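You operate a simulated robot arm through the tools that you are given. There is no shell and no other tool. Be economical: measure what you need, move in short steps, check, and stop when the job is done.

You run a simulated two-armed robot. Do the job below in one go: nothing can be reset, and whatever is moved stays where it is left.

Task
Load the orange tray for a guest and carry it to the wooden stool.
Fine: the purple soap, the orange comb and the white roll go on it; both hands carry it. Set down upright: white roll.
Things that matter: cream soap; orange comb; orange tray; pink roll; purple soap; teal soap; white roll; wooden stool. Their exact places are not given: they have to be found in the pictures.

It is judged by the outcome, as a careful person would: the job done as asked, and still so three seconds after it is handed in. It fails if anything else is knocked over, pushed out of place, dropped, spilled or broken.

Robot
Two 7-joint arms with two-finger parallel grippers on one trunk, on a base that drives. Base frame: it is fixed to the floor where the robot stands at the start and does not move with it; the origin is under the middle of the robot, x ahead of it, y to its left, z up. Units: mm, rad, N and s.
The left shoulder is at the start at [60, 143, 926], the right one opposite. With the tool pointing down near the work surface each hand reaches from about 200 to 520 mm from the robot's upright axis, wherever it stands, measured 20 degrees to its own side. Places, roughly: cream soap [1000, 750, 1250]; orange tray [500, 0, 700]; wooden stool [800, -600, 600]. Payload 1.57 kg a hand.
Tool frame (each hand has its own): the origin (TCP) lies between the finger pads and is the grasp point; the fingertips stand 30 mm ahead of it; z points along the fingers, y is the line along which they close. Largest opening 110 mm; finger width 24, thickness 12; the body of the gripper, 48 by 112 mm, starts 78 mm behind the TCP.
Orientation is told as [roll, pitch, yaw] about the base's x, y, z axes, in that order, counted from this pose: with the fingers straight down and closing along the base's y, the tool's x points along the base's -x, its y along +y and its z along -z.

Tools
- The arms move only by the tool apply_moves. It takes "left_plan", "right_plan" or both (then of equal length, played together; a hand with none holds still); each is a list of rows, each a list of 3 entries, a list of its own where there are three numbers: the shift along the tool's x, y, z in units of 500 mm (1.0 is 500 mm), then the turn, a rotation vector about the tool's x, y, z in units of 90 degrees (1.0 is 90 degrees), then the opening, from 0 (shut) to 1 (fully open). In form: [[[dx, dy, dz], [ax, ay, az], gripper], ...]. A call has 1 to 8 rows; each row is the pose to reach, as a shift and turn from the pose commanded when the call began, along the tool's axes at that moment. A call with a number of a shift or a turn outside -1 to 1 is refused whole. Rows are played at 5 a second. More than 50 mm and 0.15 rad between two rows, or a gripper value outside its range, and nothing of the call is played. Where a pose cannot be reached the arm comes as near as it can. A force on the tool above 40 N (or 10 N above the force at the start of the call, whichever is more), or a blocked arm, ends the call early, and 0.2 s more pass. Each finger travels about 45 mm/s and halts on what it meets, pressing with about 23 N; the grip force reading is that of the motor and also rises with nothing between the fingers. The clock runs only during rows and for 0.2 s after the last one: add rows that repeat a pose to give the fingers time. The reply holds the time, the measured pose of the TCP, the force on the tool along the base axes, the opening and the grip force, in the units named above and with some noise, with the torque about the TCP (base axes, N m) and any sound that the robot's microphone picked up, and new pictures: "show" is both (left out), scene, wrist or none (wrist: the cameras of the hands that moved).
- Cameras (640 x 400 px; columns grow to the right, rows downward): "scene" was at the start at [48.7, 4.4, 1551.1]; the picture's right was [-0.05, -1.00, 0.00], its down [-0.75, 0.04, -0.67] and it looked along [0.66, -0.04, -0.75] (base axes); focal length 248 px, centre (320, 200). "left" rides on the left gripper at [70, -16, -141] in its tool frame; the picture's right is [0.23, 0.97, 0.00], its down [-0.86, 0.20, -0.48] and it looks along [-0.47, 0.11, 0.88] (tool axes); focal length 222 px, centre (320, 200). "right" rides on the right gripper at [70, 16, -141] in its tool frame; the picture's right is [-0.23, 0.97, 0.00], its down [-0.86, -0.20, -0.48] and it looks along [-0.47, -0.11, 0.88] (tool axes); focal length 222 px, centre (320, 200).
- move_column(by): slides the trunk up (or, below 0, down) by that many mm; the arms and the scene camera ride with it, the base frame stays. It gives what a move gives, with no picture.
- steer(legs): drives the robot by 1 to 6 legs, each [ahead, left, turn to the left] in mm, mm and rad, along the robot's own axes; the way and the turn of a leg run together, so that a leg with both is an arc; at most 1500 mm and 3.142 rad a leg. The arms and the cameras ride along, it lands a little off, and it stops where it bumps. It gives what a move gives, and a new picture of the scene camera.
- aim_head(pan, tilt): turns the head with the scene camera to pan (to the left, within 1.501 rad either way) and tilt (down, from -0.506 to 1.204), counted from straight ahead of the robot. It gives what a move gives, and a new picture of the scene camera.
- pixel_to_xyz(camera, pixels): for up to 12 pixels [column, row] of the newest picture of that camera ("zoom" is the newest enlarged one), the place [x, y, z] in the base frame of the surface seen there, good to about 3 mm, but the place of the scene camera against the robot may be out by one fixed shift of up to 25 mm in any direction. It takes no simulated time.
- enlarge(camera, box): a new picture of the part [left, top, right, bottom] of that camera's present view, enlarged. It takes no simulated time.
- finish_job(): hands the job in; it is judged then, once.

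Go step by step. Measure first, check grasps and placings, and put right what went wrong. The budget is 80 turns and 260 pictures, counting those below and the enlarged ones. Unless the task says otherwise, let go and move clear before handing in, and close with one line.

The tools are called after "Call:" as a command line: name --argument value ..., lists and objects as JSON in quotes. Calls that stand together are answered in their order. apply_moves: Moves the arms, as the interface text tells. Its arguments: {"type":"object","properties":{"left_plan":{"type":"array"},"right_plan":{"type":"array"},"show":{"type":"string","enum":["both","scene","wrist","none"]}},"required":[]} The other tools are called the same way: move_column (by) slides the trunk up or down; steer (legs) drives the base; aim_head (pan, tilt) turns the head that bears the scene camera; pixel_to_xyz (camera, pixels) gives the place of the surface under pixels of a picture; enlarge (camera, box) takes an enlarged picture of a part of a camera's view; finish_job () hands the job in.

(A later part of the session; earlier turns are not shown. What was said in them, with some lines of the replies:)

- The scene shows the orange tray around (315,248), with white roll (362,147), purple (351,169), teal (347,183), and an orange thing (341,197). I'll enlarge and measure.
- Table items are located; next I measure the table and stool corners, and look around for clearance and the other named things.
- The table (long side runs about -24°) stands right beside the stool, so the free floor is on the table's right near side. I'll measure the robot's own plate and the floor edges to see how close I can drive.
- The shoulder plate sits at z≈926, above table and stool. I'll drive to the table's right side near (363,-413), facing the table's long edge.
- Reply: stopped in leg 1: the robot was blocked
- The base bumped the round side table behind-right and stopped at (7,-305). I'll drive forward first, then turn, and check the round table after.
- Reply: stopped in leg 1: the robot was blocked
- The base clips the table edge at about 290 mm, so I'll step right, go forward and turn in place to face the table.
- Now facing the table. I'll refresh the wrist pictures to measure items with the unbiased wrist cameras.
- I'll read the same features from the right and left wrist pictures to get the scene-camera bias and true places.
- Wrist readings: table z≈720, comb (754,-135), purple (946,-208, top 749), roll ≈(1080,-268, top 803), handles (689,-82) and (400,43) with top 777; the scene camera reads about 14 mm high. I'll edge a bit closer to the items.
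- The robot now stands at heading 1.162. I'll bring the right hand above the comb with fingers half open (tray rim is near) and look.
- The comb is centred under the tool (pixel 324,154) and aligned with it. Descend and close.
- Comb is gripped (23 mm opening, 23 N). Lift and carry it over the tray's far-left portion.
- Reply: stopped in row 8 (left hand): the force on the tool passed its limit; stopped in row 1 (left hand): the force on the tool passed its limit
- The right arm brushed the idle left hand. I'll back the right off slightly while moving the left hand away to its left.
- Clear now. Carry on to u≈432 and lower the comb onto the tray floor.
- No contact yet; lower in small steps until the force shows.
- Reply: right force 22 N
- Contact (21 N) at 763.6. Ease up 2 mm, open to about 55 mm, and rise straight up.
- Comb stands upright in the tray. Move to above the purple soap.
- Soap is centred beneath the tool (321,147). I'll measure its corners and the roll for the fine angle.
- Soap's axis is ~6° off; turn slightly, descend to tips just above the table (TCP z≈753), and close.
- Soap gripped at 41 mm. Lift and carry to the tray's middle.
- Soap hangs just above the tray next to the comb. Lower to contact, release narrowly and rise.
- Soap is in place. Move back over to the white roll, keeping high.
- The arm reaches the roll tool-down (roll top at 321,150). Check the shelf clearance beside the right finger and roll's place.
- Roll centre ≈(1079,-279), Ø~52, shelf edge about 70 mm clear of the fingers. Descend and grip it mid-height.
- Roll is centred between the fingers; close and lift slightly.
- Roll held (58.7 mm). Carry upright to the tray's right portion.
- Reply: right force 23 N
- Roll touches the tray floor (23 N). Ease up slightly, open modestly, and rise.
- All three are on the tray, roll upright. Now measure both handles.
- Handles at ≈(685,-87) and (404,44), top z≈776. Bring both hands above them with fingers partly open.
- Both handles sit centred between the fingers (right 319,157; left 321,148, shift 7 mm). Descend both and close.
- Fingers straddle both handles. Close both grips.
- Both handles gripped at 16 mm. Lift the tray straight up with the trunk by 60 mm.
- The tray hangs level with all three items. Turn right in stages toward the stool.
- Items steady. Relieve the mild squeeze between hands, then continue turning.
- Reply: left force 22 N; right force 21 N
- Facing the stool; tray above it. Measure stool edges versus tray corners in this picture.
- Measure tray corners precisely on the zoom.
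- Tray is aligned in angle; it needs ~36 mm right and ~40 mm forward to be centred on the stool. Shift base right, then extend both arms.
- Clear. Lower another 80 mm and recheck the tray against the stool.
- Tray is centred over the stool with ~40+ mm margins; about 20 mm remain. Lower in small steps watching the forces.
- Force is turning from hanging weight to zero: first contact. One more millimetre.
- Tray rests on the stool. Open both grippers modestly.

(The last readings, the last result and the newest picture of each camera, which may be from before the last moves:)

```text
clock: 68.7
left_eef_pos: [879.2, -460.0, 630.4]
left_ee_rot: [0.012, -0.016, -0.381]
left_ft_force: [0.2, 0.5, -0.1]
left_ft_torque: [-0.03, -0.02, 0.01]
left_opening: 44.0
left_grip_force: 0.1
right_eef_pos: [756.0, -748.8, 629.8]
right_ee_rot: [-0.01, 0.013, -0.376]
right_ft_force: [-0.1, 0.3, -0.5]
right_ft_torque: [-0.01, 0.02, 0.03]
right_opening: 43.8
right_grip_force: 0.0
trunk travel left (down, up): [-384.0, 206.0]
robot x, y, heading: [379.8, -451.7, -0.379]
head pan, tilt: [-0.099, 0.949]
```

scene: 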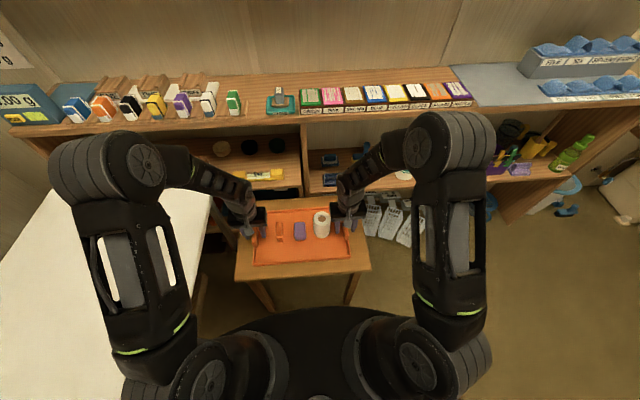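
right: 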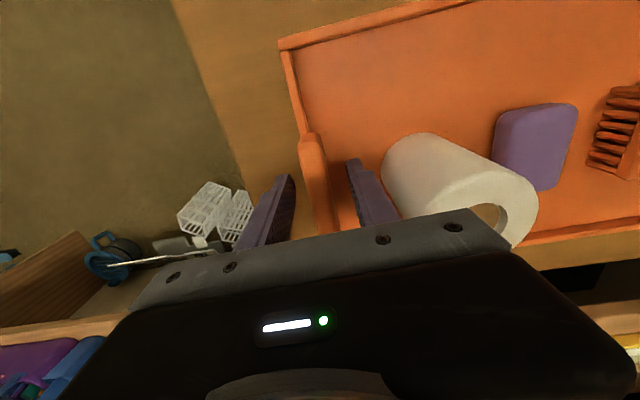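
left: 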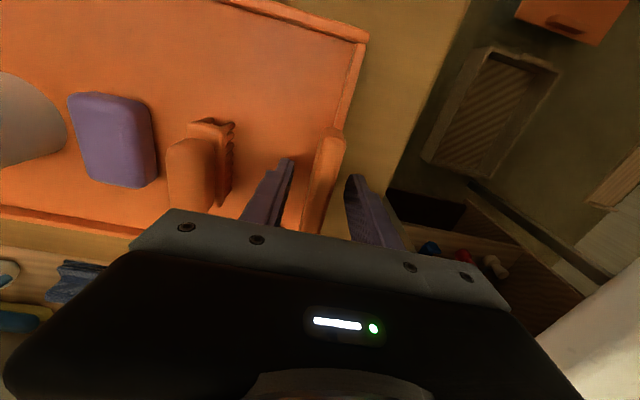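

Both hands are free of the handles (forces near zero). Raise the trunk straight up to clear, then inspect.

Call:
move_column --by 200

Call:
aim_head --pan 0.0 --tilt 0.95

Call:
enlarge --camera "scene" --box '[200, 170, 420, 310]'

Call:
aim_head --pan 0.9 --tilt 0.9

```text
clock: 70.9
left_eef_pos: [878.5, -460.5, 828.6]
left_ee_rot: [0.012, -0.015, -0.381]
left_ft_force: [0.3, -0.1, -0.1]
left_ft_torque: [0.0, 0.02, -0.02]
left_opening: 44.0
left_grip_force: 0.0
right_eef_pos: [757.0, -749.5, 828.8]
right_ee_rot: [-0.01, 0.009, -0.377]
right_ft_force: [-0.4, -0.6, 1.0]
right_ft_torque: [-0.02, -0.04, -0.01]
right_opening: 43.7
right_grip_force: 0.0
trunk travel left (down, up): [-584.0, 6.0]
robot x, y, heading: [383.3, -451.1, -0.384]
head pan, tilt: [-0.099, 0.949]
```

```text
clock: 71.5
left_eef_pos: [879.2, -462.2, 829.5]
left_ee_rot: [0.012, -0.015, -0.381]
left_ft_force: [-1.0, 0.2, 0.0]
left_ft_torque: [-0.02, 0.0, 0.02]
left_opening: 44.1
left_grip_force: 0.1
right_eef_pos: [755.0, -749.0, 829.4]
right_ee_rot: [-0.011, 0.011, -0.375]
right_ft_force: [0.4, 0.8, -0.3]
right_ft_torque: [-0.01, 0.01, -0.03]
right_opening: 43.8
right_grip_force: 0.1
trunk travel left (down, up): [-584.0, 6.0]
robot x, y, heading: [381.6, -450.0, -0.382]
head pan, tilt: [0.0, 0.949]
```

scene: 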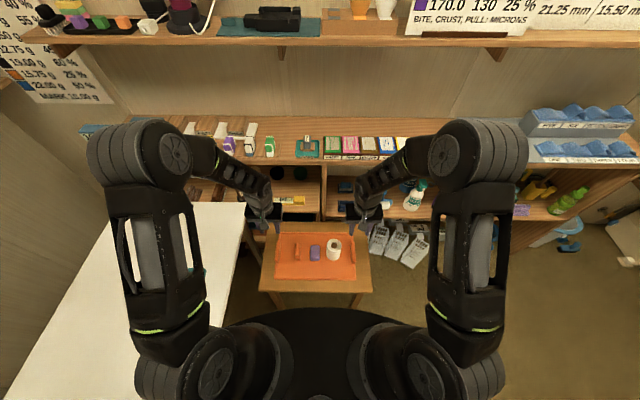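

```text
2.86 times, centred on (310, 240) of scene
```

zoom: 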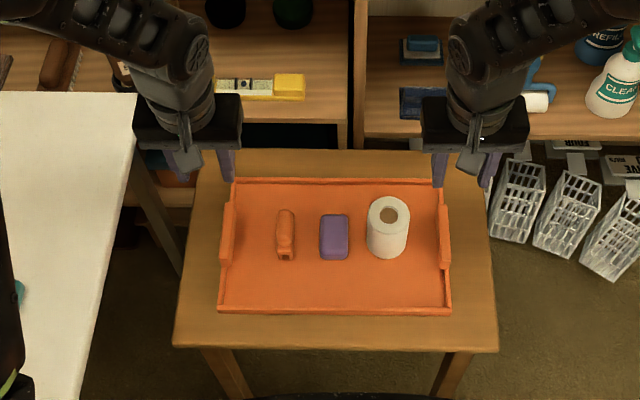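

```text
clock: 72.7
left_eef_pos: [877.5, -459.6, 830.0]
left_ee_rot: [0.013, -0.015, -0.381]
left_ft_force: [0.2, -0.3, -0.7]
left_ft_torque: [-0.01, 0.01, -0.01]
left_opening: 43.8
left_grip_force: 0.1
right_eef_pos: [756.5, -748.6, 829.4]
right_ee_rot: [-0.01, 0.01, -0.374]
right_ft_force: [-0.2, -1.5, 0.2]
right_ft_torque: [-0.02, -0.03, 0.0]
right_opening: 44.2
right_grip_force: 0.0
trunk travel left (down, up): [-584.0, 6.0]
robot x, y, heading: [383.8, -450.1, -0.38]
head pan, tilt: [0.901, 0.901]
```

scene: 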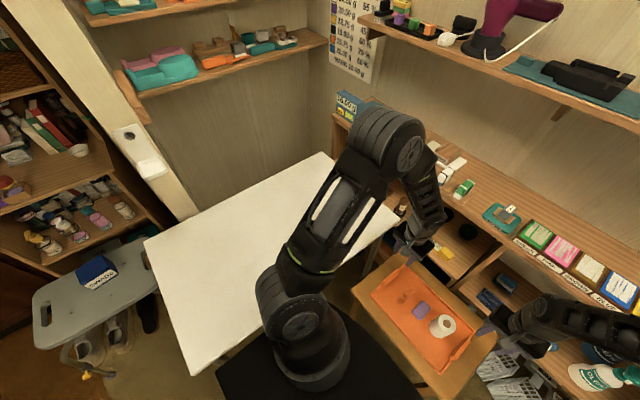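

The final pictures show the tray centred on the stool, holding the purple soap, the orange comb and the upright white roll. Both hands are open and clear of it, and the teal soap was last seen still on the table. I'm handing the job in.

Call:
finish_job

```text
The job is handed in.
```

The orange tray is on the wooden stool with the purple soap, the orange comb and the white roll standing upright on it. Both hands carried it. On the way over, the base bumped the round side table once and was blocked once more near the work table, and I saw nothing knocked over.
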